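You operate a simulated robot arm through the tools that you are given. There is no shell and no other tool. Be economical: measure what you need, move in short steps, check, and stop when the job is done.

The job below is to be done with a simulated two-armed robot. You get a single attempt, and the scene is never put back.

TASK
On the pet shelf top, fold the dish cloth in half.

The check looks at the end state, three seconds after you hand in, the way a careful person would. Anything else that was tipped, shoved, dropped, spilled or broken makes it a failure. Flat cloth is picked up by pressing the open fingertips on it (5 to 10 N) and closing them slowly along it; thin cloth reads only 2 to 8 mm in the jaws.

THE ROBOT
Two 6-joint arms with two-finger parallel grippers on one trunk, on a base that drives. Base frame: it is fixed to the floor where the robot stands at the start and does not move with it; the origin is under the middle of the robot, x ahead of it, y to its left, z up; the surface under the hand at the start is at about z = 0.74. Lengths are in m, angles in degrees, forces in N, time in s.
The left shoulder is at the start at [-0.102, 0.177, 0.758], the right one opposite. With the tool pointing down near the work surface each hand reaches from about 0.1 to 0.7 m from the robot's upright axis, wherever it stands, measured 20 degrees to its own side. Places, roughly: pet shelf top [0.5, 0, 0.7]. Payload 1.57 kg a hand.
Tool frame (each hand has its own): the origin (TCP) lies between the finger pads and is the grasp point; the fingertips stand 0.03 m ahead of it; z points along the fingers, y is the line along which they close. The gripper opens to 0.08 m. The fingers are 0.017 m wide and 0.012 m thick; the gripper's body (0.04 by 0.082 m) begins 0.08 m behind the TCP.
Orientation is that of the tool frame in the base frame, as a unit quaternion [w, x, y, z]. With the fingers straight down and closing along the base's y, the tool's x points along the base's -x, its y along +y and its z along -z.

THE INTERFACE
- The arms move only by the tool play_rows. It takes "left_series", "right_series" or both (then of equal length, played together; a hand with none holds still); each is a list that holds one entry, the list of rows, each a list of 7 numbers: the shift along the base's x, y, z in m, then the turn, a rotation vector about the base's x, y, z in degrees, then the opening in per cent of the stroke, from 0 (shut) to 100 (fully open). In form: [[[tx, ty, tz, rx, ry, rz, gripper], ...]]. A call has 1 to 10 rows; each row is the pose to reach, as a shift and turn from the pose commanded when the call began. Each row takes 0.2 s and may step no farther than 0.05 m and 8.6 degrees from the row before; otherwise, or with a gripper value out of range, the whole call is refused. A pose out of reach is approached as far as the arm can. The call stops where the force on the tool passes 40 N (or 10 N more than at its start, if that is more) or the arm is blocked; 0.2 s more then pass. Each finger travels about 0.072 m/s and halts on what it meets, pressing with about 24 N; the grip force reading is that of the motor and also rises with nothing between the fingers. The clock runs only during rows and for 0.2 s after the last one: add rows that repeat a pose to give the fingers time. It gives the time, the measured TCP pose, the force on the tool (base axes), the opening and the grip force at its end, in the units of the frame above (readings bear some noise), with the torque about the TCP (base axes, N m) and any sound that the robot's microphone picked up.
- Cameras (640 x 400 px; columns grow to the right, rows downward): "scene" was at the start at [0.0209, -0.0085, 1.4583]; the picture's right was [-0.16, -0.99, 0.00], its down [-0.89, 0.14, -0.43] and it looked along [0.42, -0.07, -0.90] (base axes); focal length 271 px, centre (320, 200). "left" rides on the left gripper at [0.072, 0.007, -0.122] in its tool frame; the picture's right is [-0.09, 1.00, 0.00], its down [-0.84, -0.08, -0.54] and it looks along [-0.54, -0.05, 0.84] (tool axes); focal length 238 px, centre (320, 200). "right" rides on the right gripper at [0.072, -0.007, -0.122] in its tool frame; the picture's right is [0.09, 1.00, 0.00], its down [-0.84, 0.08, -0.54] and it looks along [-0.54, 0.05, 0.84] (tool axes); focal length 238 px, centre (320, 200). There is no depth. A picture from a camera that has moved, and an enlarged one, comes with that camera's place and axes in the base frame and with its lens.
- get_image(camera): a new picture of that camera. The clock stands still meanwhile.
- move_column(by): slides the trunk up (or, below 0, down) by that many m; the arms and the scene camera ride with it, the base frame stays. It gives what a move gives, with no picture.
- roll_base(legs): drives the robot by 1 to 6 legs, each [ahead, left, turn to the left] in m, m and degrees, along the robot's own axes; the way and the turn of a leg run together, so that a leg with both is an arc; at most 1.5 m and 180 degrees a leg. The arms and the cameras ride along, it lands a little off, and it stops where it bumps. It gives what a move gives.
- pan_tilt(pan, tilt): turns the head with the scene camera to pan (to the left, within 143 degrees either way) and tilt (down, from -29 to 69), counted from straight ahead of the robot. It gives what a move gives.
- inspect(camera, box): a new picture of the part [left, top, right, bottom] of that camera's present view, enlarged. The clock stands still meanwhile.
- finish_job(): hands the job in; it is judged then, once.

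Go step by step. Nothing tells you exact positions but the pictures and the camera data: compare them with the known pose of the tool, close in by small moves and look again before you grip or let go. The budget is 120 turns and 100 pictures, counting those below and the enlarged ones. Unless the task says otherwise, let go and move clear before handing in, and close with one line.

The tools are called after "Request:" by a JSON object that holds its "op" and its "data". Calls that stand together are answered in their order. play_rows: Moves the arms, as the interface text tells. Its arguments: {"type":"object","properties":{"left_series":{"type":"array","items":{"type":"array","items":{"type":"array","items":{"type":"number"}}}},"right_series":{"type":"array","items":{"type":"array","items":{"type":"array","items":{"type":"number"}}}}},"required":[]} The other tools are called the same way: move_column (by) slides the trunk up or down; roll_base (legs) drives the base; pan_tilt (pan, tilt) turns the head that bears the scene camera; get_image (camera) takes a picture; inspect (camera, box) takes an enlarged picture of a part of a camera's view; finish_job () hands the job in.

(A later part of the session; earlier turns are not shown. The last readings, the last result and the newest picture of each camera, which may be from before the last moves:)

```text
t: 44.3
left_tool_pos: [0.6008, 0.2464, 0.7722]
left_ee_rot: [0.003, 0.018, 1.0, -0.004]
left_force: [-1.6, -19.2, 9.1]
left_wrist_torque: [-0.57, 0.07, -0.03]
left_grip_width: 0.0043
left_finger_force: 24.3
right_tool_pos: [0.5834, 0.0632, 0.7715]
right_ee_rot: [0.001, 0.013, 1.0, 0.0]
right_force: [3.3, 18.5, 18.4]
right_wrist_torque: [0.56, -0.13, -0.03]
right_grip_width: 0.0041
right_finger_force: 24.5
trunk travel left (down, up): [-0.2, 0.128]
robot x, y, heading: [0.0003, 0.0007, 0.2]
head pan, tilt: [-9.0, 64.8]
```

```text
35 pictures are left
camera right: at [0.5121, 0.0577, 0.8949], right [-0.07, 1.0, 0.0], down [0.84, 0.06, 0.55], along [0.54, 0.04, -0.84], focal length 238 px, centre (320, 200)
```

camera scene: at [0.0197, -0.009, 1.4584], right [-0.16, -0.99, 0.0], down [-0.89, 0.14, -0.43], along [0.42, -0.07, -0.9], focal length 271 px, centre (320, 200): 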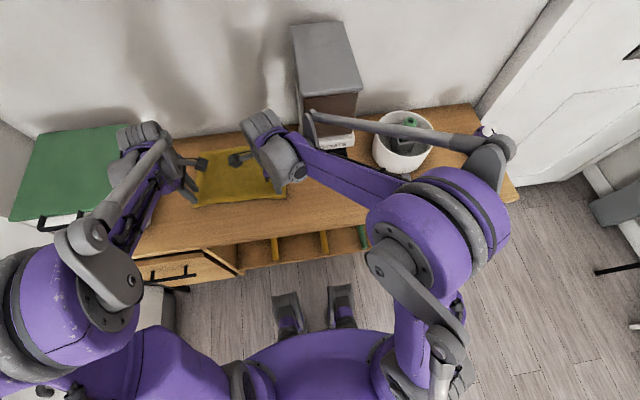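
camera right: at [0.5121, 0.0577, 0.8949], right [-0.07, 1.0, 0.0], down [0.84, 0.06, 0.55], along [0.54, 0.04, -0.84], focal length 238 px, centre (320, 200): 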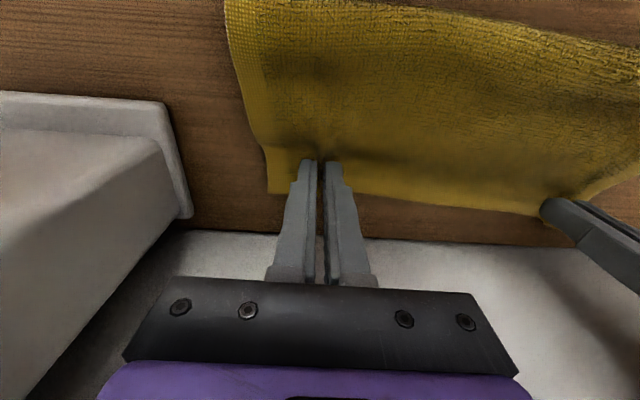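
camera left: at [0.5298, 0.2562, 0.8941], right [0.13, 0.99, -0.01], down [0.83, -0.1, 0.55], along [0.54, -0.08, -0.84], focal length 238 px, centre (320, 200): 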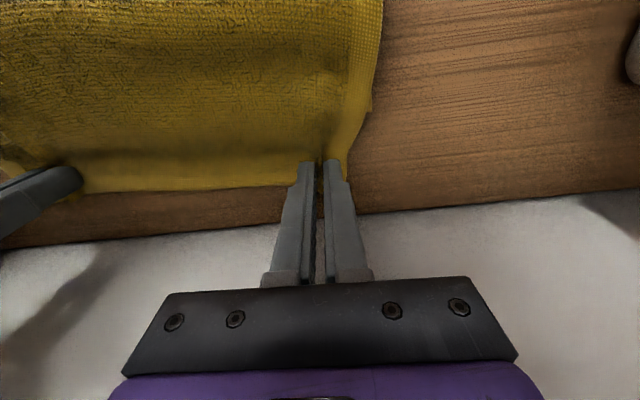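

Both corners of the overhang are caught. I ease the tension, lift, and carry the edge back over to lay the lower layer out further.

Request:
{"op": "play_rows", "data": {"left_series": [[[-0.003, -0.002, 0.01, 0, 0, 0, 0], [-0.015, -0.002, 0.028, 0, 0, 0, 0], [-0.035, -0.001, 0.045, 0, 0, 0, 0], [-0.06, 0.0, 0.055, 0, 0, 0, 0], [-0.085, 0.002, 0.058, 0, 0, 0, 0], [-0.11, 0.004, 0.055, 0, 0, 0, 0], [-0.135, 0.006, 0.045, 0, 0, 0, 0], [-0.155, 0.007, 0.033, 0, 0, 0, 0]]], "right_series": [[[-0.003, 0.01, 0.01, 0, 0, 0, 0], [-0.015, 0.012, 0.028, 0, 0, 0, 0], [-0.035, 0.013, 0.045, 0, 0, 0, 0], [-0.06, 0.014, 0.055, 0, 0, 0, 0], [-0.085, 0.016, 0.058, 0, 0, 0, 0], [-0.11, 0.018, 0.055, 0, 0, 0, 0], [-0.135, 0.02, 0.045, 0, 0, 0, 0], [-0.155, 0.021, 0.033, 0, 0, 0, 0]]]}}

Request:
{"op": "get_image", "data": {"camera": "left"}}

Request:
{"op": "get_image", "data": {"camera": "right"}}

Request:
{"op": "inspect", "data": {"camera": "scene", "box": [160, 110, 320, 210]}}

```text
t: 46.1
left_tool_pos: [0.4491, 0.2511, 0.8052]
left_ee_rot: [0.001, 0.017, 1.0, -0.001]
left_force: [-1.2, -6.7, -0.6]
left_wrist_torque: [-0.2, 0.0, -0.01]
left_grip_width: 0.0042
left_finger_force: 24.3
right_tool_pos: [0.435, 0.0704, 0.8048]
right_ee_rot: [0.0, 0.017, 1.0, 0.001]
right_force: [0.8, 7.5, -0.2]
right_wrist_torque: [0.24, -0.07, 0.01]
right_grip_width: 0.0041
right_finger_force: 24.3
trunk travel left (down, up): [-0.2, 0.128]
robot x, y, heading: [-0.0014, -0.0013, 0.0]
head pan, tilt: [-9.0, 64.8]
```

```text
34 pictures are left
camera left: at [0.3772, 0.2592, 0.9261], right [0.13, 0.99, 0.0], down [0.83, -0.11, 0.54], along [0.54, -0.07, -0.84], focal length 238 px, centre (320, 200)
```

left: 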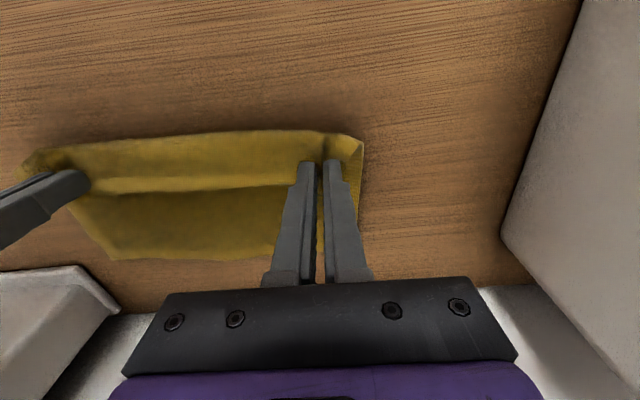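

```text
33 pictures are left
camera right: at [0.3623, 0.0664, 0.9259], right [-0.06, 1.0, 0.0], down [0.84, 0.05, 0.54], along [0.54, 0.03, -0.84], focal length 238 px, centre (320, 200)
```

right: 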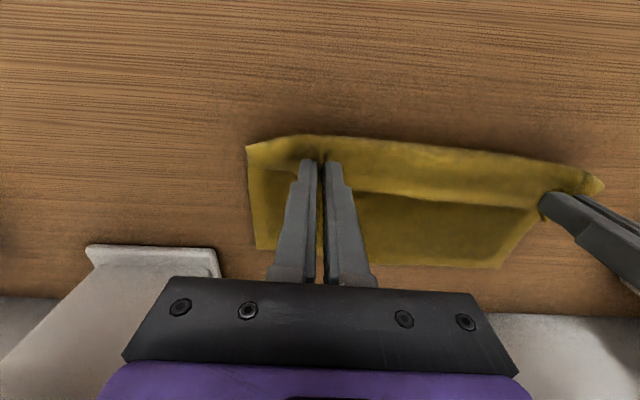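

```text
4.00 times, centred on (240, 160) of scene
camera zoom: at [0.0205, -0.0085, 1.4583], right [-0.16, -0.99, 0.0], down [-0.89, 0.14, -0.43], along [0.42, -0.07, -0.9], focal length 1083 px, centre (640, 360)
```

zoom: 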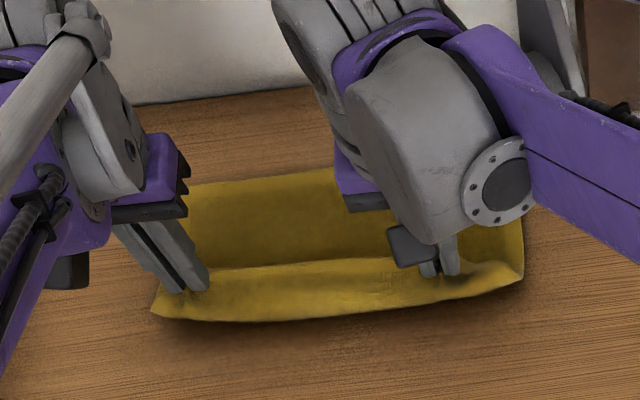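

The cloth is held in the right sense now, with its edge pointing outward. The lower layer's far edge is at x≈0.56 left and 0.545 right, so I arc over a short way and stop with the top edge above it.

Request:
{"op": "play_rows", "data": {"left_series": [[[0.008, -0.001, 0.012, 0, 0, 0, 0], [0.018, -0.002, 0.022, 0, 0, 0, 0], [0.03, -0.004, 0.027, 0, 0, 0, 0], [0.042, -0.006, 0.026, 0, 0, 0, 0], [0.053, -0.007, 0.02, 0, 0, 0, 0], [0.063, -0.008, 0.011, 0, 0, 0, 0], [0.072, -0.009, 0.0, 0, 0, 0, 0], [0.078, -0.01, -0.01, 0, 0, 0, 0], [0.081, -0.01, -0.017, 0, 0, 0, 0]]], "right_series": [[[0.009, -0.001, 0.012, 0, 0, 0, 0], [0.02, -0.002, 0.022, 0, 0, 0, 0], [0.032, -0.004, 0.027, 0, 0, 0, 0], [0.044, -0.006, 0.026, 0, 0, 0, 0], [0.056, -0.008, 0.02, 0, 0, 0, 0], [0.067, -0.009, 0.011, 0, 0, 0, 0], [0.077, -0.01, 0.0, 0, 0, 0, 0], [0.084, -0.011, -0.01, 0, 0, 0, 0], [0.087, -0.011, -0.017, 0, 0, 0, 0]]]}}

Request:
{"op": "get_image", "data": {"camera": "left"}}

Request:
{"op": "get_image", "data": {"camera": "right"}}

Request:
{"op": "inspect", "data": {"camera": "scene", "box": [160, 110, 320, 210]}}

```text
t: 48.1
left_tool_pos: [0.5311, 0.2396, 0.7882]
left_ee_rot: [0.0, 0.017, 1.0, -0.001]
left_force: [-0.3, -6.8, -1.2]
left_wrist_torque: [-0.22, -0.01, -0.05]
left_grip_width: 0.0039
left_finger_force: 24.2
right_tool_pos: [0.5212, 0.0604, 0.7862]
right_ee_rot: [0.0, 0.018, 1.0, 0.001]
right_force: [-0.1, 6.5, -0.4]
right_wrist_torque: [0.23, -0.02, 0.0]
right_grip_width: 0.0037
right_finger_force: 23.6
trunk travel left (down, up): [-0.2, 0.128]
robot x, y, heading: [0.0013, -0.0021, -0.0]
head pan, tilt: [-9.0, 64.8]
```

```text
31 pictures are left
camera left: at [0.4592, 0.2488, 0.9091], right [0.13, 0.99, 0.0], down [0.83, -0.11, 0.54], along [0.54, -0.07, -0.84], focal length 238 px, centre (320, 200)
```

left: 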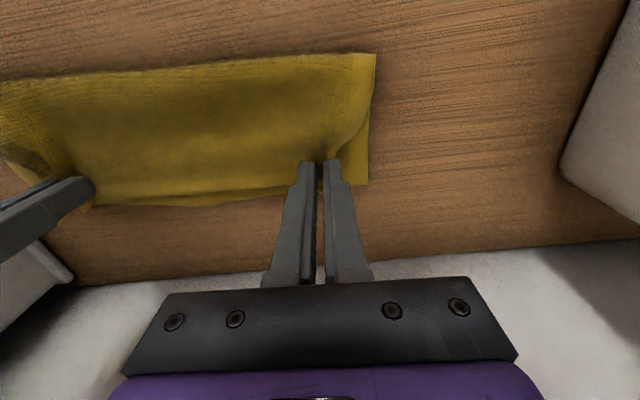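

```text
30 pictures are left
camera right: at [0.4499, 0.0558, 0.9088], right [-0.06, 1.0, 0.0], down [0.84, 0.05, 0.54], along [0.54, 0.03, -0.84], focal length 238 px, centre (320, 200)
```

right: 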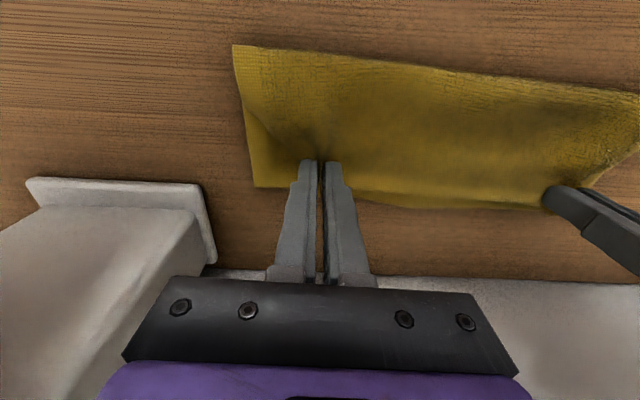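

```text
4.00 times, centred on (240, 160) of scene
camera zoom: at [0.0212, -0.0084, 1.4583], right [-0.16, -0.99, 0.0], down [-0.89, 0.14, -0.43], along [0.42, -0.07, -0.91], focal length 1083 px, centre (640, 360)
```

zoom: 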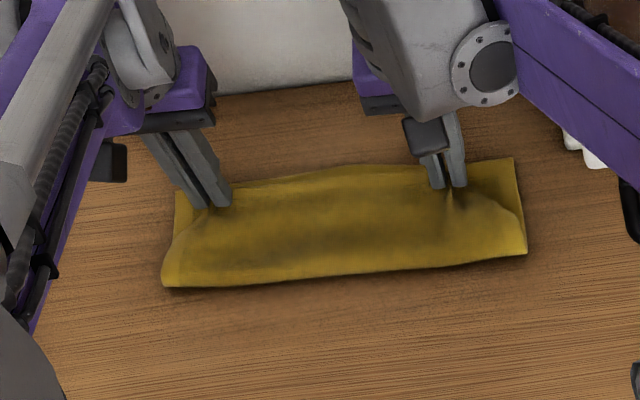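

The fold is at 0.468 left and 0.452 right; the lower layer's depth is 0.088 and 0.095, close to half. I draw the left hand back a bit more while lowering to contact.

Request:
{"op": "play_rows", "data": {"left_series": [[[-0.005, 0, -0.002, 0, 0, 0, 0], [-0.01, 0, -0.005, 0, 0, 0, 0], [-0.015, 0.001, -0.008, 0, 0, 0, 0], [-0.018, 0.002, -0.009, 0, 0, 0, 0], [-0.018, 0.002, -0.009, 0, 0, 0, 0]]], "right_series": [[[-0.002, 0, -0.002, 0, 0, 0, 0], [-0.004, 0, -0.005, 0, 0, 0, 0], [-0.006, -0.001, -0.007, 0, 0, 0, 0], [-0.007, -0.002, -0.008, 0, 0, 0, 0], [-0.007, -0.002, -0.008, 0, 0, 0, 0]]]}}

Request:
{"op": "get_image", "data": {"camera": "left"}}

Request:
{"op": "inspect", "data": {"camera": "scene", "box": [160, 110, 320, 210]}}

```text
t: 49.3
left_tool_pos: [0.5128, 0.2416, 0.78]
left_ee_rot: [0.001, 0.019, 1.0, -0.001]
left_force: [1.3, -12.1, 1.8]
left_wrist_torque: [-0.39, -0.03, -0.02]
left_grip_width: 0.0043
left_finger_force: 24.4
right_tool_pos: [0.5151, 0.0584, 0.779]
right_ee_rot: [-0.001, 0.017, 1.0, 0.002]
right_force: [1.0, 13.7, 5.2]
right_wrist_torque: [0.38, -0.02, 0.03]
right_grip_width: 0.0037
right_finger_force: 23.8
trunk travel left (down, up): [-0.2, 0.128]
robot x, y, heading: [0.0035, 0.0011, -0.2]
head pan, tilt: [-9.0, 64.8]
```

```text
28 pictures are left
camera left: at [0.4406, 0.2503, 0.9004], right [0.13, 0.99, 0.0], down [0.83, -0.11, 0.54], along [0.54, -0.07, -0.84], focal length 238 px, centre (320, 200)
```

left: 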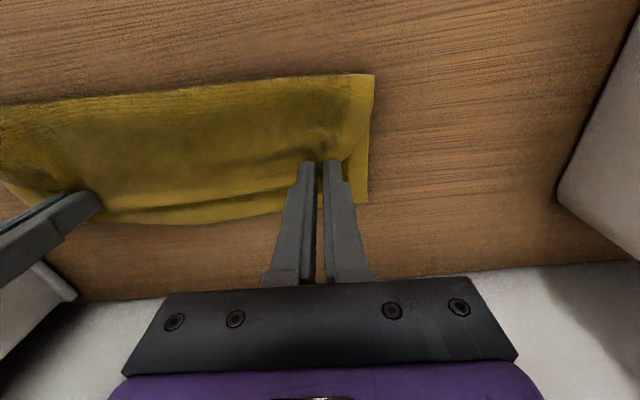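

```text
4.00 times, centred on (240, 160) of scene
camera zoom: at [0.0207, -0.0085, 1.4584], right [-0.16, -0.99, 0.0], down [-0.89, 0.14, -0.43], along [0.42, -0.07, -0.9], focal length 1083 px, centre (640, 360)
```

zoom: 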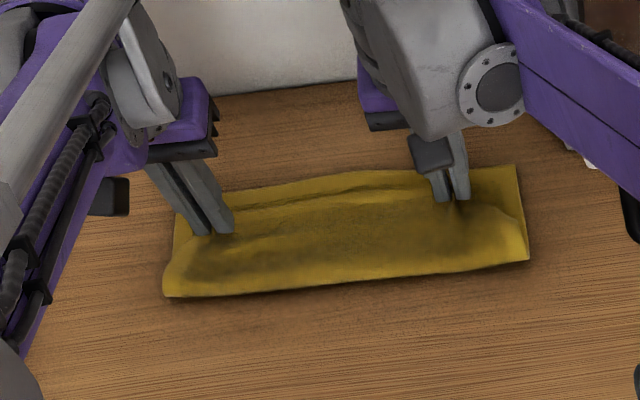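

The top edge now lies essentially on the lower far edge. I release, letting the fingers spread the bunch flat, and rise.

Request:
{"op": "play_rows", "data": {"left_series": [[[0, 0.003, 0, 0, 0, 0, 6], [0, 0.003, 0, 0, 0, 0, 12], [0, 0.003, 0, 0, 0, 0, 18], [0, 0.003, 0.001, 0, 0, 0, 24], [0, 0.003, 0.003, 0, 0, 0, 30], [0, 0.003, 0.01, 0, 0, 0, 30], [0, 0.003, 0.03, 0, 0, 0, 30], [0, 0.003, 0.06, 0, 0, 0, 30], [-0.04, 0.003, 0.08, 0, 0, 0, 30], [-0.08, 0.003, 0.1, 0, 0, 0, 30]]], "right_series": [[[0, -0.003, 0, 0, 0, 0, 6], [0, -0.003, 0, 0, 0, 0, 12], [0, -0.003, 0, 0, 0, 0, 18], [0, -0.003, 0.001, 0, 0, 0, 24], [0, -0.003, 0.003, 0, 0, 0, 30], [0, -0.003, 0.01, 0, 0, 0, 30], [0, -0.003, 0.03, 0, 0, 0, 30], [0, -0.003, 0.06, 0, 0, 0, 30], [-0.04, -0.003, 0.08, 0, 0, 0, 30], [-0.08, -0.003, 0.1, 0, 0, 0, 30]]]}}

Request:
{"op": "get_image", "data": {"camera": "left"}}

Request:
{"op": "get_image", "data": {"camera": "right"}}

Request:
{"op": "inspect", "data": {"camera": "scene", "box": [160, 110, 320, 210]}}

```text
t: 51.5
left_tool_pos: [0.4314, 0.2453, 0.8789]
left_ee_rot: [0.001, 0.016, 1.0, -0.001]
left_force: [-0.9, -0.8, -0.1]
left_wrist_torque: [-0.01, -0.04, 0.0]
left_grip_width: 0.0241
left_finger_force: 0.1
right_tool_pos: [0.4342, 0.0549, 0.8788]
right_ee_rot: [0.0, 0.017, 1.0, 0.001]
right_force: [-0.4, 0.0, -0.9]
right_wrist_torque: [0.0, -0.03, -0.01]
right_grip_width: 0.024
right_finger_force: 0.1
trunk travel left (down, up): [-0.2, 0.128]
robot x, y, heading: [0.001, -0.0006, 0.1]
head pan, tilt: [-9.0, 64.8]
```

```text
26 pictures are left
camera left: at [0.3594, 0.2536, 1.0005], right [0.13, 0.99, 0.0], down [0.83, -0.11, 0.54], along [0.54, -0.07, -0.84], focal length 238 px, centre (320, 200)
```

left: 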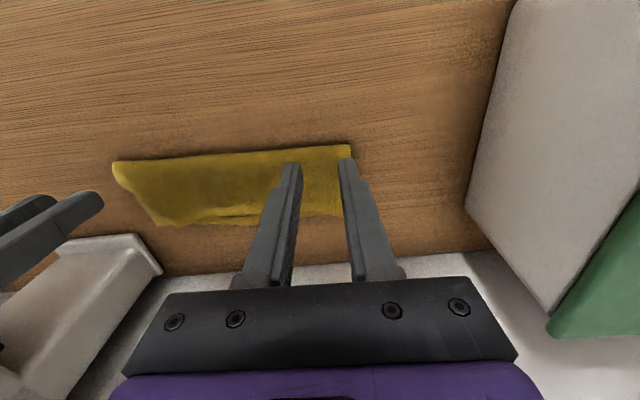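

```text
25 pictures are left
camera right: at [0.3607, 0.0506, 1.001], right [-0.06, 1.0, 0.0], down [0.84, 0.05, 0.54], along [0.54, 0.03, -0.84], focal length 238 px, centre (320, 200)
```

right: 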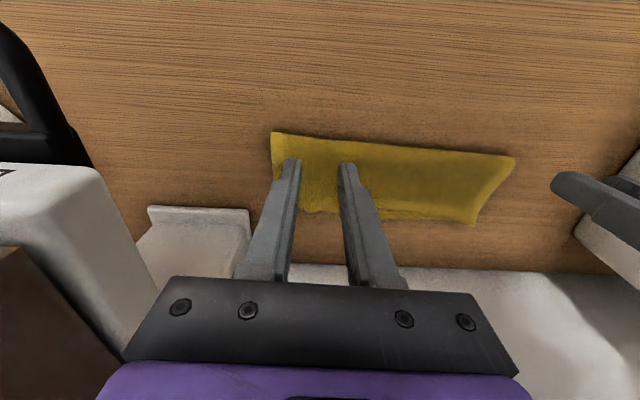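

```text
4.00 times, centred on (240, 160) of scene
camera zoom: at [0.0188, -0.009, 1.4584], right [-0.16, -0.99, 0.0], down [-0.89, 0.14, -0.43], along [0.42, -0.07, -0.9], focal length 1083 px, centre (640, 360)
```

zoom: 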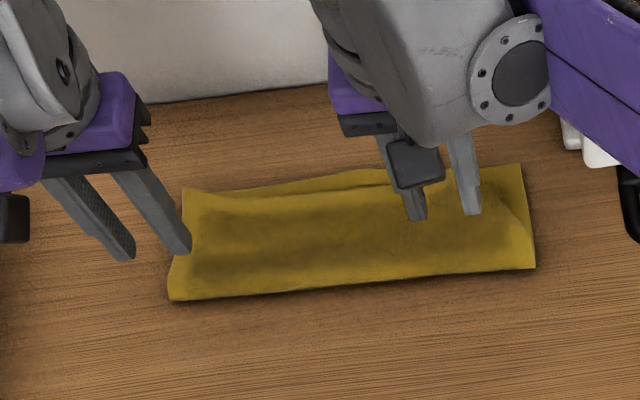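

The cloth now lies folded with the edges nearly coincident. I move the arms clear and look closely.

Request:
{"op": "play_rows", "data": {"left_series": [[[-0.03, 0, 0.02, 0, 0, 0, 30], [-0.06, 0.005, 0.04, 0, 0, 0, 30], [-0.09, 0.01, 0.05, 0, 0, 0, 30], [-0.12, 0.02, 0.06, 0, 0, 0, 30]]], "right_series": [[[-0.03, -0.02, 0.02, 0, 0, 0, 30], [-0.06, -0.05, 0.04, 0, 0, 0, 30], [-0.09, -0.08, 0.05, 0, 0, 0, 30], [-0.12, -0.11, 0.06, 0, 0, 0, 30]]]}}

Request:
{"op": "inspect", "data": {"camera": "scene", "box": [160, 110, 320, 210]}}

Request:
{"op": "get_image", "data": {"camera": "left"}}

```text
t: 52.5
left_tool_pos: [0.3113, 0.2642, 0.9392]
left_ee_rot: [0.0, 0.017, 1.0, -0.001]
left_force: [0.2, 0.4, 0.3]
left_wrist_torque: [0.01, -0.09, 0.0]
left_grip_width: 0.0241
left_finger_force: 0.1
right_tool_pos: [0.3123, -0.0563, 0.939]
right_ee_rot: [0.0, 0.018, 1.0, 0.001]
right_force: [-1.4, 0.4, 0.4]
right_wrist_torque: [0.02, -0.03, 0.02]
right_grip_width: 0.0239
right_finger_force: 0.1
trunk travel left (down, up): [-0.2, 0.128]
robot x, y, heading: [-0.0047, 0.0008, 0.1]
head pan, tilt: [-9.0, 64.8]
```

```text
4.00 times, centred on (240, 160) of scene
camera zoom: at [0.0187, -0.0092, 1.4584], right [-0.16, -0.99, 0.0], down [-0.89, 0.14, -0.43], along [0.42, -0.07, -0.9], focal length 1083 px, centre (640, 360)
```

zoom: 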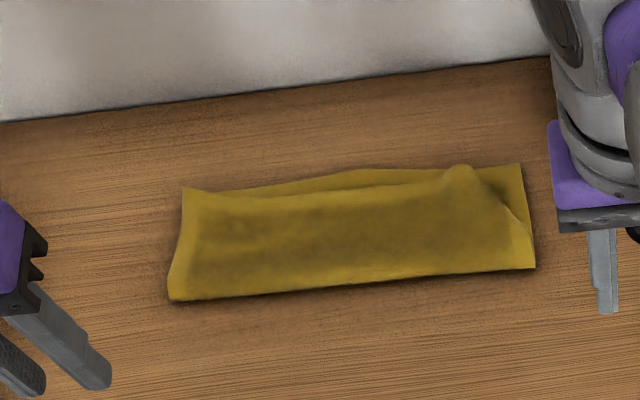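

```text
22 pictures are left
camera left: at [0.239, 0.273, 1.0606], right [0.13, 0.99, 0.0], down [0.83, -0.11, 0.54], along [0.54, -0.07, -0.84], focal length 238 px, centre (320, 200)
```

left: 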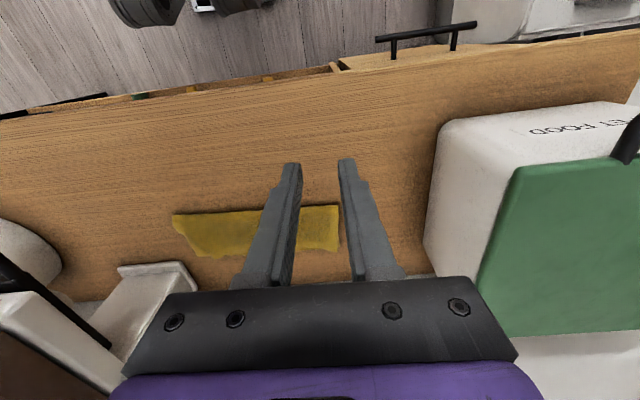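

The left side matches well, but the right corner of the top layer looks skewed inward. I zoom in on it.

Request:
{"op": "inspect", "data": {"camera": "scene", "box": [250, 140, 302, 182]}}

Request:
{"op": "inspect", "data": {"camera": "scene", "box": [196, 145, 270, 191]}}

```text
9.52 times, centred on (276, 161) of scene
camera zoom: at [0.0187, -0.0092, 1.4584], right [-0.16, -0.99, 0.0], down [-0.89, 0.14, -0.43], along [0.42, -0.07, -0.9], focal length 2579 px, centre (739, 571)
```

zoom: 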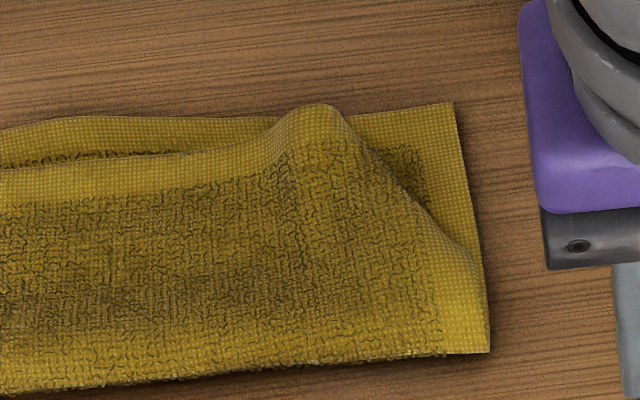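

```text
8.65 times, centred on (233, 168) of scene
camera zoom: at [0.0187, -0.0092, 1.4584], right [-0.16, -0.99, 0.0], down [-0.89, 0.14, -0.43], along [0.42, -0.07, -0.9], focal length 2342 px, centre (1072, 477)
```

zoom: 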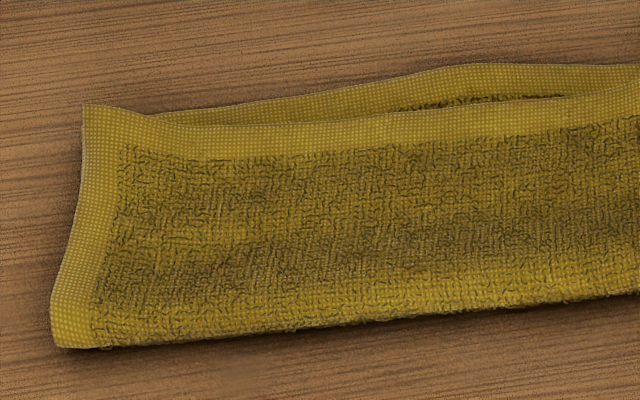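

The top layer's right corner, about 3.5 cm, is tucked under. I'll use the right hand to pinch the top near it, lift so the corner drops out, and lay it back down outward. First I go above the spot.

Request:
{"op": "play_rows", "data": {"right_series": [[[0.033, 0.018, 0, 0, 0, 0, 30], [0.066, 0.036, 0, 0, 0, 0, 30], [0.1, 0.054, -0.01, 0, 0, 0, 30], [0.133, 0.072, -0.03, 0, 0, 0, 30], [0.166, 0.09, -0.06, 0, 0, 0, 30], [0.198, 0.106, -0.09, 0, 0, 0, 30], [0.198, 0.106, -0.12, 0, 0, 0, 30]]]}}

Request:
{"op": "get_image", "data": {"camera": "right"}}

```text
t: 53.2
left_tool_pos: [0.3128, 0.2636, 0.9392]
left_ee_rot: [0.001, 0.018, 1.0, -0.001]
left_force: [0.5, 0.6, 0.2]
left_wrist_torque: [-0.06, 0.09, 0.0]
left_grip_width: 0.0237
left_finger_force: 0.0
right_tool_pos: [0.3947, -0.009, 0.9342]
right_ee_rot: [-0.007, 0.024, 1.0, -0.003]
right_force: [-24.0, -4.2, 5.4]
right_wrist_torque: [0.36, -2.96, -0.8]
right_grip_width: 0.0239
right_finger_force: 0.0
trunk travel left (down, up): [-0.2, 0.128]
robot x, y, heading: [0.0012, 0.0011, 0.1]
head pan, tilt: [-9.0, 64.8]
stopped in row 3 (right hand): the force on the tool passed its limit at 111 N (the readings are from after the stop); the commanded pose is now the measured one
```

```text
19 pictures are left
camera right: at [0.3259, -0.0124, 1.0581], right [-0.04, 1.0, 0.0], down [0.85, 0.04, 0.53], along [0.53, 0.02, -0.85], focal length 238 px, centre (320, 200)
```

right: 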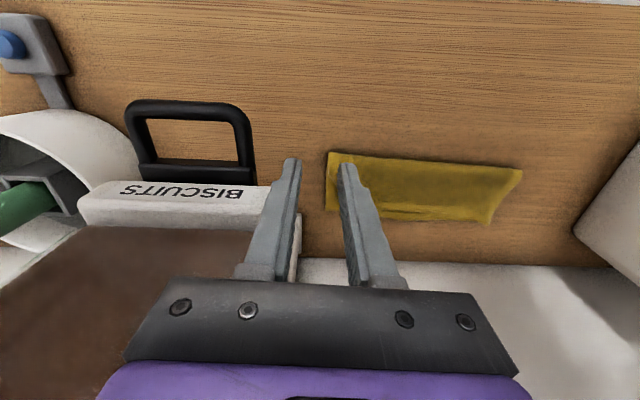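

The right wrist bumped the dispenser, which sits farther out than I thought. I back straight off and check it.

Request:
{"op": "play_rows", "data": {"right_series": [[[-0.015, 0, 0.005, 0, 0, 0, 30], [-0.03, 0.01, 0.015, 0, 0, 0, 30]]]}}

Request:
{"op": "get_image", "data": {"camera": "scene"}}

```text
t: 53.9
left_tool_pos: [0.3141, 0.2647, 0.939]
left_ee_rot: [0.001, 0.017, 1.0, -0.001]
left_force: [-0.5, -1.4, 0.1]
left_wrist_torque: [-0.01, 0.02, 0.02]
left_grip_width: 0.024
left_finger_force: 0.1
right_tool_pos: [0.3682, 0.0017, 0.9503]
right_ee_rot: [-0.008, 0.023, 1.0, -0.002]
right_force: [0.0, -0.1, 0.2]
right_wrist_torque: [0.01, -0.02, 0.04]
right_grip_width: 0.0241
right_finger_force: 0.1
trunk travel left (down, up): [-0.2, 0.128]
robot x, y, heading: [0.0003, 0.0028, -0.2]
head pan, tilt: [-9.0, 64.8]
```

```text
18 pictures are left
camera scene: at [0.0207, -0.0083, 1.4583], right [-0.16, -0.99, 0.0], down [-0.89, 0.14, -0.43], along [0.42, -0.07, -0.9], focal length 271 px, centre (320, 200)
```

scene: 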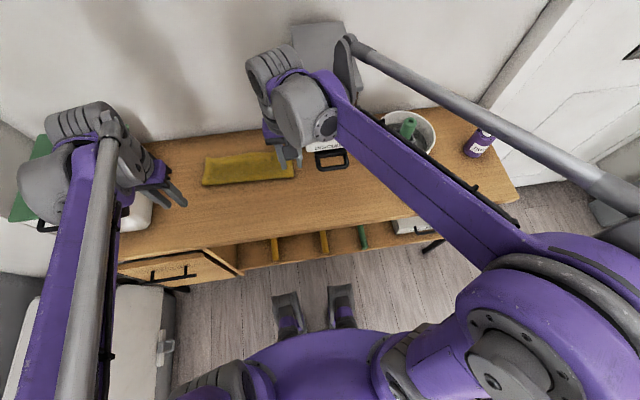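

The dispenser looks upright and in place. I compare with the earlier view using the same crop.

Request:
{"op": "inspect", "data": {"camera": "scene", "box": [100, 0, 520, 262]}}

```text
1.52 times, centred on (310, 131) of scene
camera zoom: at [0.0207, -0.0083, 1.4583], right [-0.16, -0.99, 0.0], down [-0.89, 0.14, -0.43], along [0.42, -0.07, -0.9], focal length 413 px, centre (335, 305)
```

zoom: 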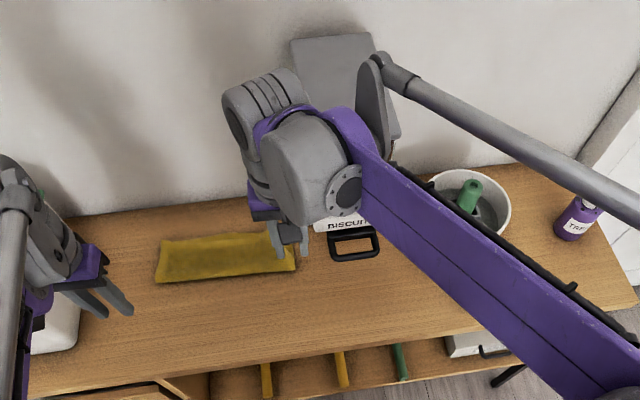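

The dispenser matches its earlier place. I return by the proven route: first move left, then down, then forward at y≈0.055.

Request:
{"op": "play_rows", "data": {"right_series": [[[-0.01, 0.03, 0, 0, 0, 0, 30], [-0.01, 0.055, -0.03, 0, 0, 0, 30], [0.0, 0.055, -0.07, 0, 0, 0, 30], [0.03, 0.055, -0.1, 0, 0, 0, 30], [0.07, 0.053, -0.115, 0, 0, 0, 30], [0.11, 0.05, -0.12, 0, 0, 0, 30], [0.14, 0.049, -0.125, 0, 0, 0, 30], [0.14, 0.049, -0.125, 0, 0, 0, 30]]]}}

Request:
{"op": "get_image", "data": {"camera": "right"}}

```text
t: 55.6
left_tool_pos: [0.3128, 0.2646, 0.9392]
left_ee_rot: [0.0, 0.019, 1.0, -0.001]
left_force: [0.4, 0.0, 0.3]
left_wrist_torque: [-0.01, 0.01, 0.0]
left_grip_width: 0.0239
left_finger_force: 0.0
right_tool_pos: [0.509, 0.0511, 0.8229]
right_ee_rot: [-0.007, 0.023, 1.0, -0.001]
right_force: [0.3, -0.9, -0.1]
right_wrist_torque: [0.0, 0.0, -0.02]
right_grip_width: 0.0242
right_finger_force: 0.0
trunk travel left (down, up): [-0.2, 0.128]
robot x, y, heading: [-0.0002, -0.0011, -0.3]
head pan, tilt: [-9.0, 64.8]
```

```text
16 pictures are left
camera right: at [0.4381, 0.0468, 0.9472], right [-0.05, 1.0, 0.0], down [0.85, 0.04, 0.53], along [0.53, 0.02, -0.85], focal length 238 px, centre (320, 200)
```

right: 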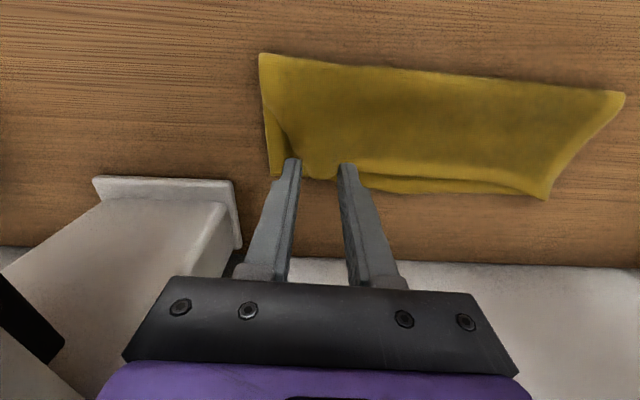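

Positioned over the top layer just inside the tucked corner. I descend to light contact.

Request:
{"op": "play_rows", "data": {"right_series": [[[0, 0, -0.02, 0, 0, 0, 30], [0, 0, -0.036, 0, 0, 0, 30], [0, 0, -0.041, 0, 0, 0, 30], [0, 0, -0.044, 0, 0, 0, 30], [0, 0, -0.0455, 0, 0, 0, 30], [0, 0, -0.0455, 0, 0, 0, 30]]]}}

```text
t: 57.0
left_tool_pos: [0.3127, 0.2645, 0.9387]
left_ee_rot: [0.0, 0.019, 1.0, -0.001]
left_force: [-0.3, -0.5, -0.2]
left_wrist_torque: [-0.01, 0.0, 0.01]
left_grip_width: 0.0239
left_finger_force: 0.1
right_tool_pos: [0.5071, 0.0493, 0.7783]
right_ee_rot: [-0.007, 0.023, 1.0, -0.002]
right_force: [0.5, -0.2, 4.5]
right_wrist_torque: [-0.07, -0.08, 0.01]
right_grip_width: 0.0238
right_finger_force: 0.1
trunk travel left (down, up): [-0.2, 0.128]
robot x, y, heading: [0.0002, -0.0029, -0.0]
head pan, tilt: [-9.0, 64.8]
```

Request:
{"op": "play_rows", "data": {"right_series": [[[0, 0, -0.001, 0, 0, 0, 29], [0, 0, -0.001, 0, 0, 0, 25], [0, 0, -0.001, 0, 0, 0, 21], [0, 0, -0.001, 0, 0, 0, 17], [0, 0, -0.001, 0, 0, 0, 13], [0, 0, -0.001, 0, 0, 0, 9], [0, 0, -0.001, 0, 0, 0, 5], [0, 0, -0.001, 0, 0, 0, 0], [0, 0, -0.001, 0, 0, 0, 0], [0, 0, -0.001, 0, 0, 0, 0]]]}}

```text
t: 59.2
left_tool_pos: [0.3136, 0.2643, 0.9384]
left_ee_rot: [0.001, 0.018, 1.0, -0.001]
left_force: [-0.2, 0.1, 0.5]
left_wrist_torque: [0.04, 0.01, 0.01]
left_grip_width: 0.0242
left_finger_force: 0.1
right_tool_pos: [0.5078, 0.0503, 0.7779]
right_ee_rot: [-0.007, 0.023, 1.0, -0.002]
right_force: [0.1, -1.9, 9.1]
right_wrist_torque: [-0.11, 0.03, -0.02]
right_grip_width: 0.0056
right_finger_force: 24.5
trunk travel left (down, up): [-0.2, 0.128]
robot x, y, heading: [-0.0037, 0.0026, -0.0]
head pan, tilt: [-9.0, 64.8]
```

Caught at 5.6 mm. I lift and look.

Request:
{"op": "play_rows", "data": {"right_series": [[[0, 0, 0.01, 0, 0, 0, 0], [-0.004, 0.003, 0.025, 0, 0, 0, 0], [-0.008, 0.006, 0.042, 0, 0, 0, 0], [-0.01, 0.008, 0.052, 0, 0, 0, 0], [-0.01, 0.008, 0.052, 0, 0, 0, 0]]]}}

Request:
{"op": "get_image", "data": {"camera": "right"}}

Request:
{"op": "inspect", "data": {"camera": "scene", "box": [196, 130, 316, 205]}}

```text
t: 60.5
left_tool_pos: [0.3135, 0.2648, 0.9386]
left_ee_rot: [0.001, 0.019, 1.0, -0.001]
left_force: [0.2, 0.4, 1.0]
left_wrist_torque: [-0.02, -0.01, -0.01]
left_grip_width: 0.0241
left_finger_force: 0.1
right_tool_pos: [0.4982, 0.0593, 0.8294]
right_ee_rot: [-0.008, 0.023, 1.0, -0.002]
right_force: [-0.1, -0.1, -0.5]
right_wrist_torque: [0.01, -0.01, -0.02]
right_grip_width: 0.005
right_finger_force: 24.0
trunk travel left (down, up): [-0.2, 0.128]
robot x, y, heading: [0.0004, -0.0016, -0.2]
head pan, tilt: [-9.0, 64.8]
```

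```text
15 pictures are left
camera right: at [0.4275, 0.0552, 0.9535], right [-0.05, 1.0, 0.0], down [0.85, 0.04, 0.53], along [0.53, 0.02, -0.85], focal length 238 px, centre (320, 200)
```

right: 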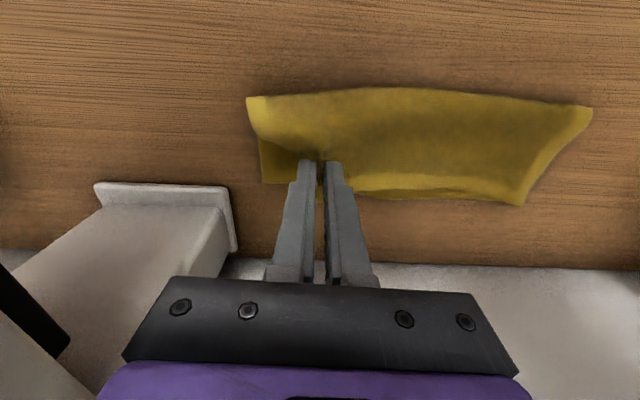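

```text
5.33 times, centred on (256, 168) of scene
camera zoom: at [0.0211, -0.0085, 1.4583], right [-0.16, -0.99, 0.0], down [-0.89, 0.14, -0.43], along [0.42, -0.07, -0.9], focal length 1444 px, centre (661, 373)
```

zoom: 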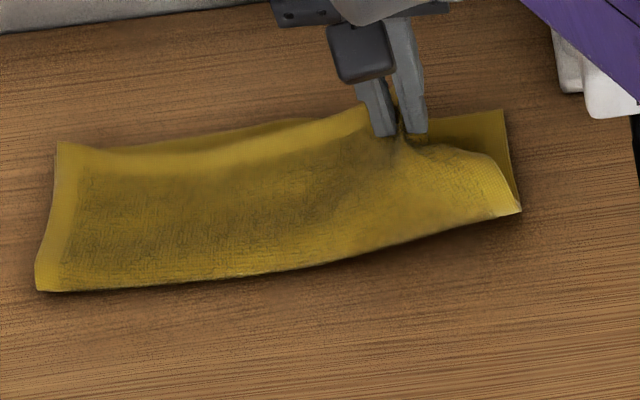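

The top lifts freely. I lower while moving inward so the hanging corner trails outward, then slide back out.

Request:
{"op": "play_rows", "data": {"right_series": [[[-0.008, 0.007, -0.01, 0, 0, 0, 0], [-0.016, 0.014, -0.022, 0, 0, 0, 0], [-0.025, 0.022, -0.033, 0, 0, 0, 0], [-0.028, 0.024, -0.039, 0, 0, 0, 0], [-0.015, 0.012, -0.039, 0, 0, 0, 0], [0.0, 0.0, -0.04, 0, 0, 0, 0], [0.012, -0.009, -0.043, 0, 0, 0, 0], [0.016, -0.012, -0.045, 0, 0, 0, 0]]]}}

Request:
{"op": "get_image", "data": {"camera": "right"}}

Request:
{"op": "inspect", "data": {"camera": "scene", "box": [196, 130, 316, 205]}}

```text
t: 62.2
left_tool_pos: [0.3131, 0.2654, 0.9387]
left_ee_rot: [0.001, 0.019, 1.0, -0.001]
left_force: [-0.2, 0.5, -0.2]
left_wrist_torque: [0.0, -0.01, 0.03]
left_grip_width: 0.0239
left_finger_force: 0.1
right_tool_pos: [0.5137, 0.0468, 0.7847]
right_ee_rot: [-0.007, 0.023, 1.0, -0.001]
right_force: [-0.2, 0.6, 0.8]
right_wrist_torque: [0.03, 0.04, -0.02]
right_grip_width: 0.0051
right_finger_force: 24.2
trunk travel left (down, up): [-0.2, 0.128]
robot x, y, heading: [0.0025, 0.0011, -0.3]
head pan, tilt: [-9.0, 64.8]
```

```text
13 pictures are left
camera right: at [0.4438, 0.0431, 0.9076], right [-0.05, 1.0, 0.0], down [0.85, 0.04, 0.53], along [0.53, 0.02, -0.85], focal length 238 px, centre (320, 200)
```

right: 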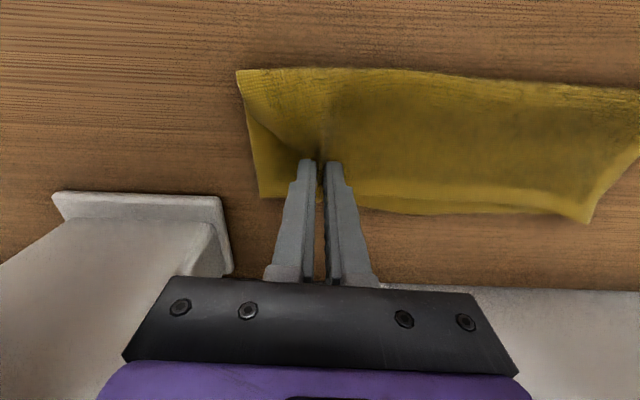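

```text
5.33 times, centred on (256, 168) of scene
camera zoom: at [0.0207, -0.0081, 1.4584], right [-0.16, -0.99, 0.0], down [-0.89, 0.14, -0.43], along [0.42, -0.07, -0.9], focal length 1444 px, centre (661, 373)
```

zoom: 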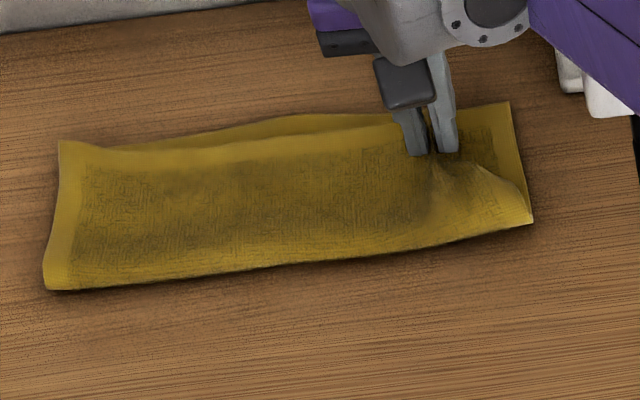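

I release here and check the corner.

Request:
{"op": "play_rows", "data": {"right_series": [[[0, 0, -0.002, 0, 0, 0, 6], [0, 0, -0.003, 0, 0, 0, 14], [0, 0, -0.003, 0, 0, 0, 22], [0, 0, 0, 0, 0, 0, 30], [0, 0, 0.01, 0, 0, 0, 30], [0, 0, 0.03, 0, 0, 0, 30], [-0.03, 0.01, 0.05, 0, 0, 0, 30], [-0.07, 0.03, 0.06, 0, 0, 0, 30], [-0.11, 0.03, 0.07, 0, 0, 0, 30], [-0.15, 0.03, 0.08, 0, 0, 0, 30]]]}}

Request:
{"op": "inspect", "data": {"camera": "scene", "box": [196, 130, 316, 205]}}

```text
t: 64.5
left_tool_pos: [0.3122, 0.2635, 0.9393]
left_ee_rot: [0.001, 0.018, 1.0, -0.001]
left_force: [-1.0, -0.3, 0.0]
left_wrist_torque: [0.0, -0.04, 0.01]
left_grip_width: 0.0239
left_finger_force: 0.1
right_tool_pos: [0.3635, 0.0758, 0.8636]
right_ee_rot: [-0.008, 0.022, 1.0, -0.001]
right_force: [-0.4, -0.5, 0.3]
right_wrist_torque: [-0.01, 0.01, 0.0]
right_grip_width: 0.024
right_finger_force: 0.0
trunk travel left (down, up): [-0.2, 0.128]
robot x, y, heading: [0.0035, -0.0002, 0.3]
head pan, tilt: [-9.0, 64.8]
```

```text
5.33 times, centred on (256, 168) of scene
camera zoom: at [0.0199, -0.0087, 1.4584], right [-0.16, -0.99, 0.0], down [-0.89, 0.14, -0.43], along [0.42, -0.07, -0.9], focal length 1444 px, centre (661, 373)
```

zoom: 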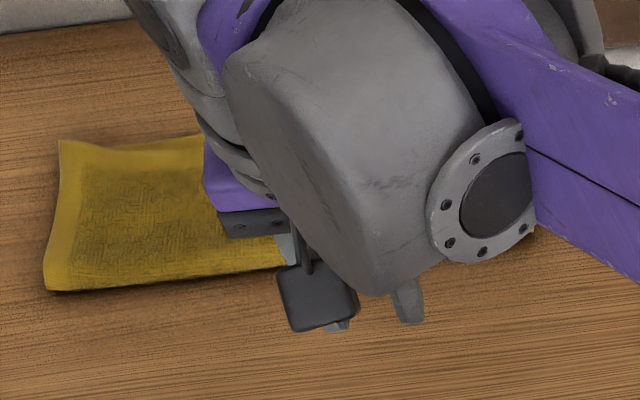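

Request:
{"op": "play_rows", "data": {"right_series": [[[-0.04, 0, 0.01, 0, 0, 0, 30], [-0.07, -0.02, 0.03, 0, 0, 0, 30], [-0.08, -0.06, 0.04, 0, 0, 0, 30], [-0.08, -0.1, 0.05, 0, 0, 0, 30], [-0.08, -0.14, 0.06, 0, 0, 0, 30]]]}}

Request:
{"op": "inspect", "data": {"camera": "scene", "box": [196, 130, 316, 205]}}

```text
t: 65.7
left_tool_pos: [0.3132, 0.2649, 0.9404]
left_ee_rot: [0.002, 0.019, 1.0, -0.002]
left_force: [0.0, -0.1, 0.6]
left_wrist_torque: [-0.01, 0.01, 0.02]
left_grip_width: 0.0238
left_finger_force: 0.1
right_tool_pos: [0.2848, -0.0639, 0.9249]
right_ee_rot: [-0.007, 0.022, 1.0, -0.001]
right_force: [0.2, 0.6, -0.8]
right_wrist_torque: [-0.01, -0.01, 0.03]
right_grip_width: 0.0241
right_finger_force: 0.0
trunk travel left (down, up): [-0.2, 0.128]
robot x, y, heading: [0.0004, 0.0011, -0.3]
head pan, tilt: [-9.0, 64.8]
```

```text
5.33 times, centred on (256, 168) of scene
camera zoom: at [0.0206, -0.0091, 1.4583], right [-0.16, -0.99, 0.0], down [-0.89, 0.14, -0.43], along [0.42, -0.07, -0.9], focal length 1444 px, centre (661, 373)
```

zoom: 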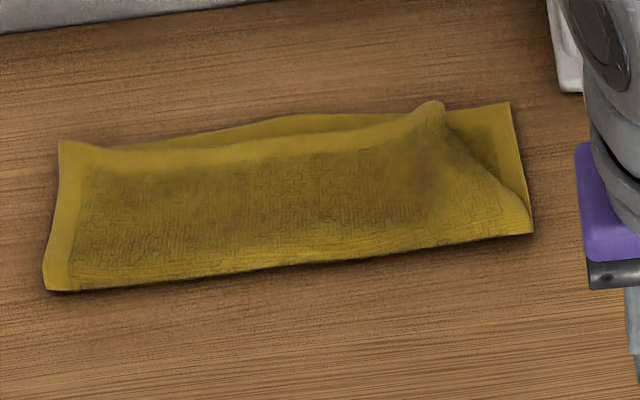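

Still tucked: I had pinched the tucked part too. I'll pinch the edge farther in at about (0.537, 0.078), off the tucked triangle, and lift higher so the corner falls free.

Request:
{"op": "play_rows", "data": {"right_series": [[[0, 0.045, -0.01, 0, 0, 0, 30], [0, 0.09, -0.02, 0, 0, 0, 30], [0.01, 0.13, -0.03, 0, 0, 0, 30], [0.04, 0.142, -0.045, 0, 0, 0, 30], [0.08, 0.142, -0.06, 0, 0, 0, 30], [0.125, 0.142, -0.07, 0, 0, 0, 30], [0.17, 0.142, -0.08, 0, 0, 0, 30], [0.21, 0.142, -0.09, 0, 0, 0, 30], [0.252, 0.142, -0.1, 0, 0, 0, 30], [0.252, 0.142, -0.1, 0, 0, 0, 30]]]}}

Request:
{"op": "get_image", "data": {"camera": "right"}}

```text
t: 67.8
left_tool_pos: [0.3123, 0.2647, 0.9396]
left_ee_rot: [0.001, 0.018, 1.0, -0.001]
left_force: [0.3, 0.1, -0.3]
left_wrist_torque: [0.01, 0.0, -0.01]
left_grip_width: 0.0241
left_finger_force: 0.0
right_tool_pos: [0.5362, 0.0792, 0.823]
right_ee_rot: [-0.008, 0.023, 1.0, -0.002]
right_force: [0.1, -0.4, 0.1]
right_wrist_torque: [0.01, -0.02, -0.01]
right_grip_width: 0.0241
right_finger_force: 0.1
trunk travel left (down, up): [-0.2, 0.128]
robot x, y, heading: [0.0013, -0.002, -0.0]
head pan, tilt: [-9.0, 64.8]
```

```text
9 pictures are left
camera right: at [0.4655, 0.0757, 0.9472], right [-0.05, 1.0, 0.0], down [0.85, 0.04, 0.53], along [0.53, 0.02, -0.85], focal length 238 px, centre (320, 200)
```

right: 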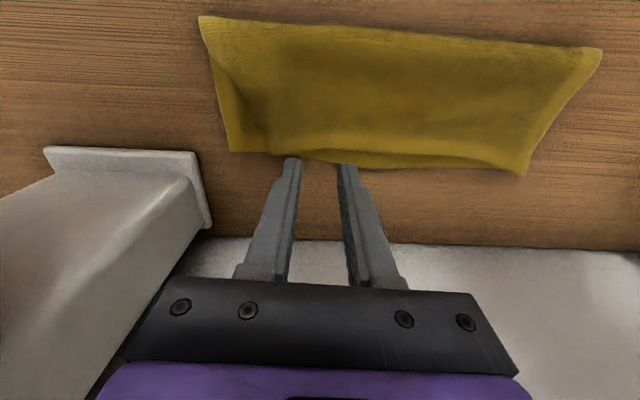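

The top edge there is at about x≈0.538, so I shift back 7 mm and descend to contact.

Request:
{"op": "play_rows", "data": {"right_series": [[[-0.007, 0, -0.02, 0, 0, 0, 30], [-0.007, 0, -0.036, 0, 0, 0, 30], [-0.007, 0, -0.041, 0, 0, 0, 30], [-0.007, 0, -0.044, 0, 0, 0, 30], [-0.007, 0, -0.046, 0, 0, 0, 30], [-0.007, 0, -0.0465, 0, 0, 0, 30]]]}}

```text
t: 69.2
left_tool_pos: [0.3144, 0.2648, 0.9407]
left_ee_rot: [0.001, 0.019, 1.0, -0.001]
left_force: [0.3, -0.6, -0.3]
left_wrist_torque: [0.02, 0.04, 0.01]
left_grip_width: 0.0239
left_finger_force: 0.1
right_tool_pos: [0.5295, 0.0781, 0.7781]
right_ee_rot: [-0.008, 0.022, 1.0, -0.002]
right_force: [-1.8, 0.0, 2.5]
right_wrist_torque: [0.0, 0.03, 0.01]
right_grip_width: 0.0241
right_finger_force: 0.1
trunk travel left (down, up): [-0.2, 0.128]
robot x, y, heading: [0.0009, -0.0002, -0.2]
head pan, tilt: [-9.0, 64.8]
```

Request:
{"op": "play_rows", "data": {"right_series": [[[0, 0, -0.0015, 0, 0, 0, 30], [0, 0, -0.0017, 0, 0, 0, 26], [0, 0, -0.0017, 0, 0, 0, 22], [0, 0, -0.0017, 0, 0, 0, 18], [0, 0, -0.0017, 0, 0, 0, 14], [0, 0, -0.0017, 0, 0, 0, 10], [0, 0, -0.0017, 0, 0, 0, 6], [0, 0, -0.0017, 0, 0, 0, 0], [0, 0, -0.0017, 0, 0, 0, 0], [0, 0, -0.0017, 0, 0, 0, 0]]]}}

```text
t: 71.5
left_tool_pos: [0.3135, 0.2644, 0.9377]
left_ee_rot: [0.001, 0.019, 1.0, -0.001]
left_force: [-0.6, -0.2, -0.1]
left_wrist_torque: [0.0, 0.03, 0.0]
left_grip_width: 0.0241
left_finger_force: 0.1
right_tool_pos: [0.5291, 0.0785, 0.7759]
right_ee_rot: [-0.007, 0.023, 1.0, -0.002]
right_force: [0.0, -0.4, 4.7]
right_wrist_torque: [-0.02, -0.02, 0.01]
right_grip_width: 0.0036
right_finger_force: 24.7
trunk travel left (down, up): [-0.2, 0.128]
robot x, y, heading: [0.0001, 0.0012, -0.0]
head pan, tilt: [-9.0, 64.8]
```

Caught 3.6 mm, a single layer. I lift higher to let the corner fall free.

Request:
{"op": "play_rows", "data": {"right_series": [[[0, 0, 0.012, 0, 0, 0, 0], [-0.005, 0.002, 0.03, 0, 0, 0, 0], [-0.012, 0.005, 0.05, 0, 0, 0, 0], [-0.02, 0.01, 0.068, 0, 0, 0, 0], [-0.026, 0.015, 0.078, 0, 0, 0, 0], [-0.026, 0.015, 0.078, 0, 0, 0, 0]]]}}

Request:
{"op": "inspect", "data": {"camera": "scene", "box": [196, 120, 316, 205]}}

```text
t: 72.8
left_tool_pos: [0.313, 0.2642, 0.939]
left_ee_rot: [0.0, 0.018, 1.0, -0.001]
left_force: [-0.2, -0.3, -0.4]
left_wrist_torque: [0.0, -0.03, 0.0]
left_grip_width: 0.0239
left_finger_force: 0.0
right_tool_pos: [0.504, 0.0935, 0.8541]
right_ee_rot: [-0.008, 0.022, 1.0, -0.001]
right_force: [0.5, 0.2, -0.2]
right_wrist_torque: [0.0, 0.0, 0.02]
right_grip_width: 0.0038
right_finger_force: 23.8
trunk travel left (down, up): [-0.2, 0.128]
robot x, y, heading: [-0.0036, 0.0017, -0.1]
head pan, tilt: [-9.0, 64.8]
```

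```text
4.71 times, centred on (256, 162) of scene
camera zoom: at [0.0212, -0.0086, 1.4583], right [-0.16, -0.99, 0.0], down [-0.89, 0.14, -0.43], along [0.42, -0.07, -0.9], focal length 1274 px, centre (621, 376)
```

zoom: 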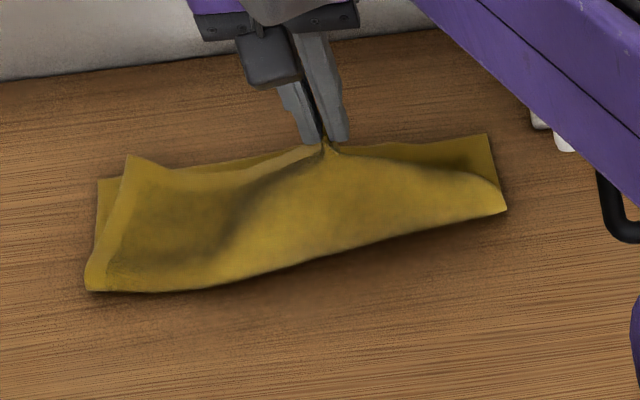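

The corner is hanging free behind the sheet. I swing outward while still high, then lower while coming inward so it lands spread out.

Request:
{"op": "play_rows", "data": {"right_series": [[[0.01, -0.015, 0.002, 0, 0, 0, 0], [0.022, -0.033, -0.005, 0, 0, 0, 0], [0.03, -0.045, -0.018, 0, 0, 0, 0], [0.034, -0.048, -0.032, 0, 0, 0, 0], [0.034, -0.044, -0.045, 0, 0, 0, 0], [0.033, -0.036, -0.056, 0, 0, 0, 0], [0.031, -0.026, -0.066, 0, 0, 0, 0], [0.029, -0.018, -0.071, 0, 0, 0, 0]]]}}

Request:
{"op": "inspect", "data": {"camera": "scene", "box": [196, 120, 316, 205]}}

```text
t: 74.7
left_tool_pos: [0.3097, 0.2639, 0.939]
left_ee_rot: [0.002, 0.017, 1.0, 0.0]
left_force: [-1.0, -0.7, -0.1]
left_wrist_torque: [0.0, -0.05, 0.02]
left_grip_width: 0.0239
left_finger_force: 0.1
right_tool_pos: [0.5307, 0.0752, 0.7829]
right_ee_rot: [-0.007, 0.021, 1.0, 0.0]
right_force: [0.2, -0.8, 0.0]
right_wrist_torque: [0.01, -0.07, 0.0]
right_grip_width: 0.0036
right_finger_force: 24.1
trunk travel left (down, up): [-0.2, 0.128]
robot x, y, heading: [-0.0008, -0.0011, -0.1]
head pan, tilt: [-9.0, 64.8]
```

```text
4.71 times, centred on (256, 162) of scene
camera zoom: at [0.0173, -0.0099, 1.4574], right [-0.16, -0.99, 0.0], down [-0.89, 0.14, -0.43], along [0.42, -0.07, -0.9], focal length 1274 px, centre (621, 376)
```

zoom: 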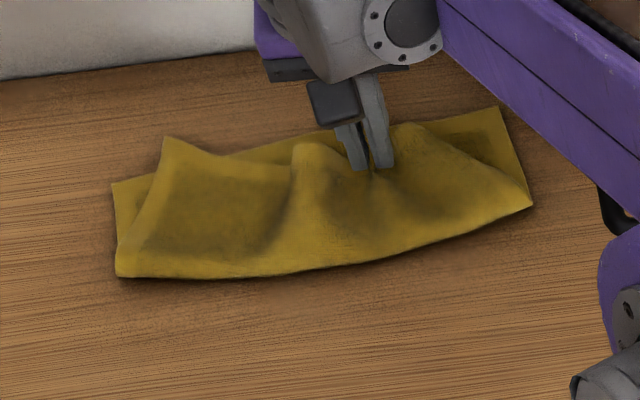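

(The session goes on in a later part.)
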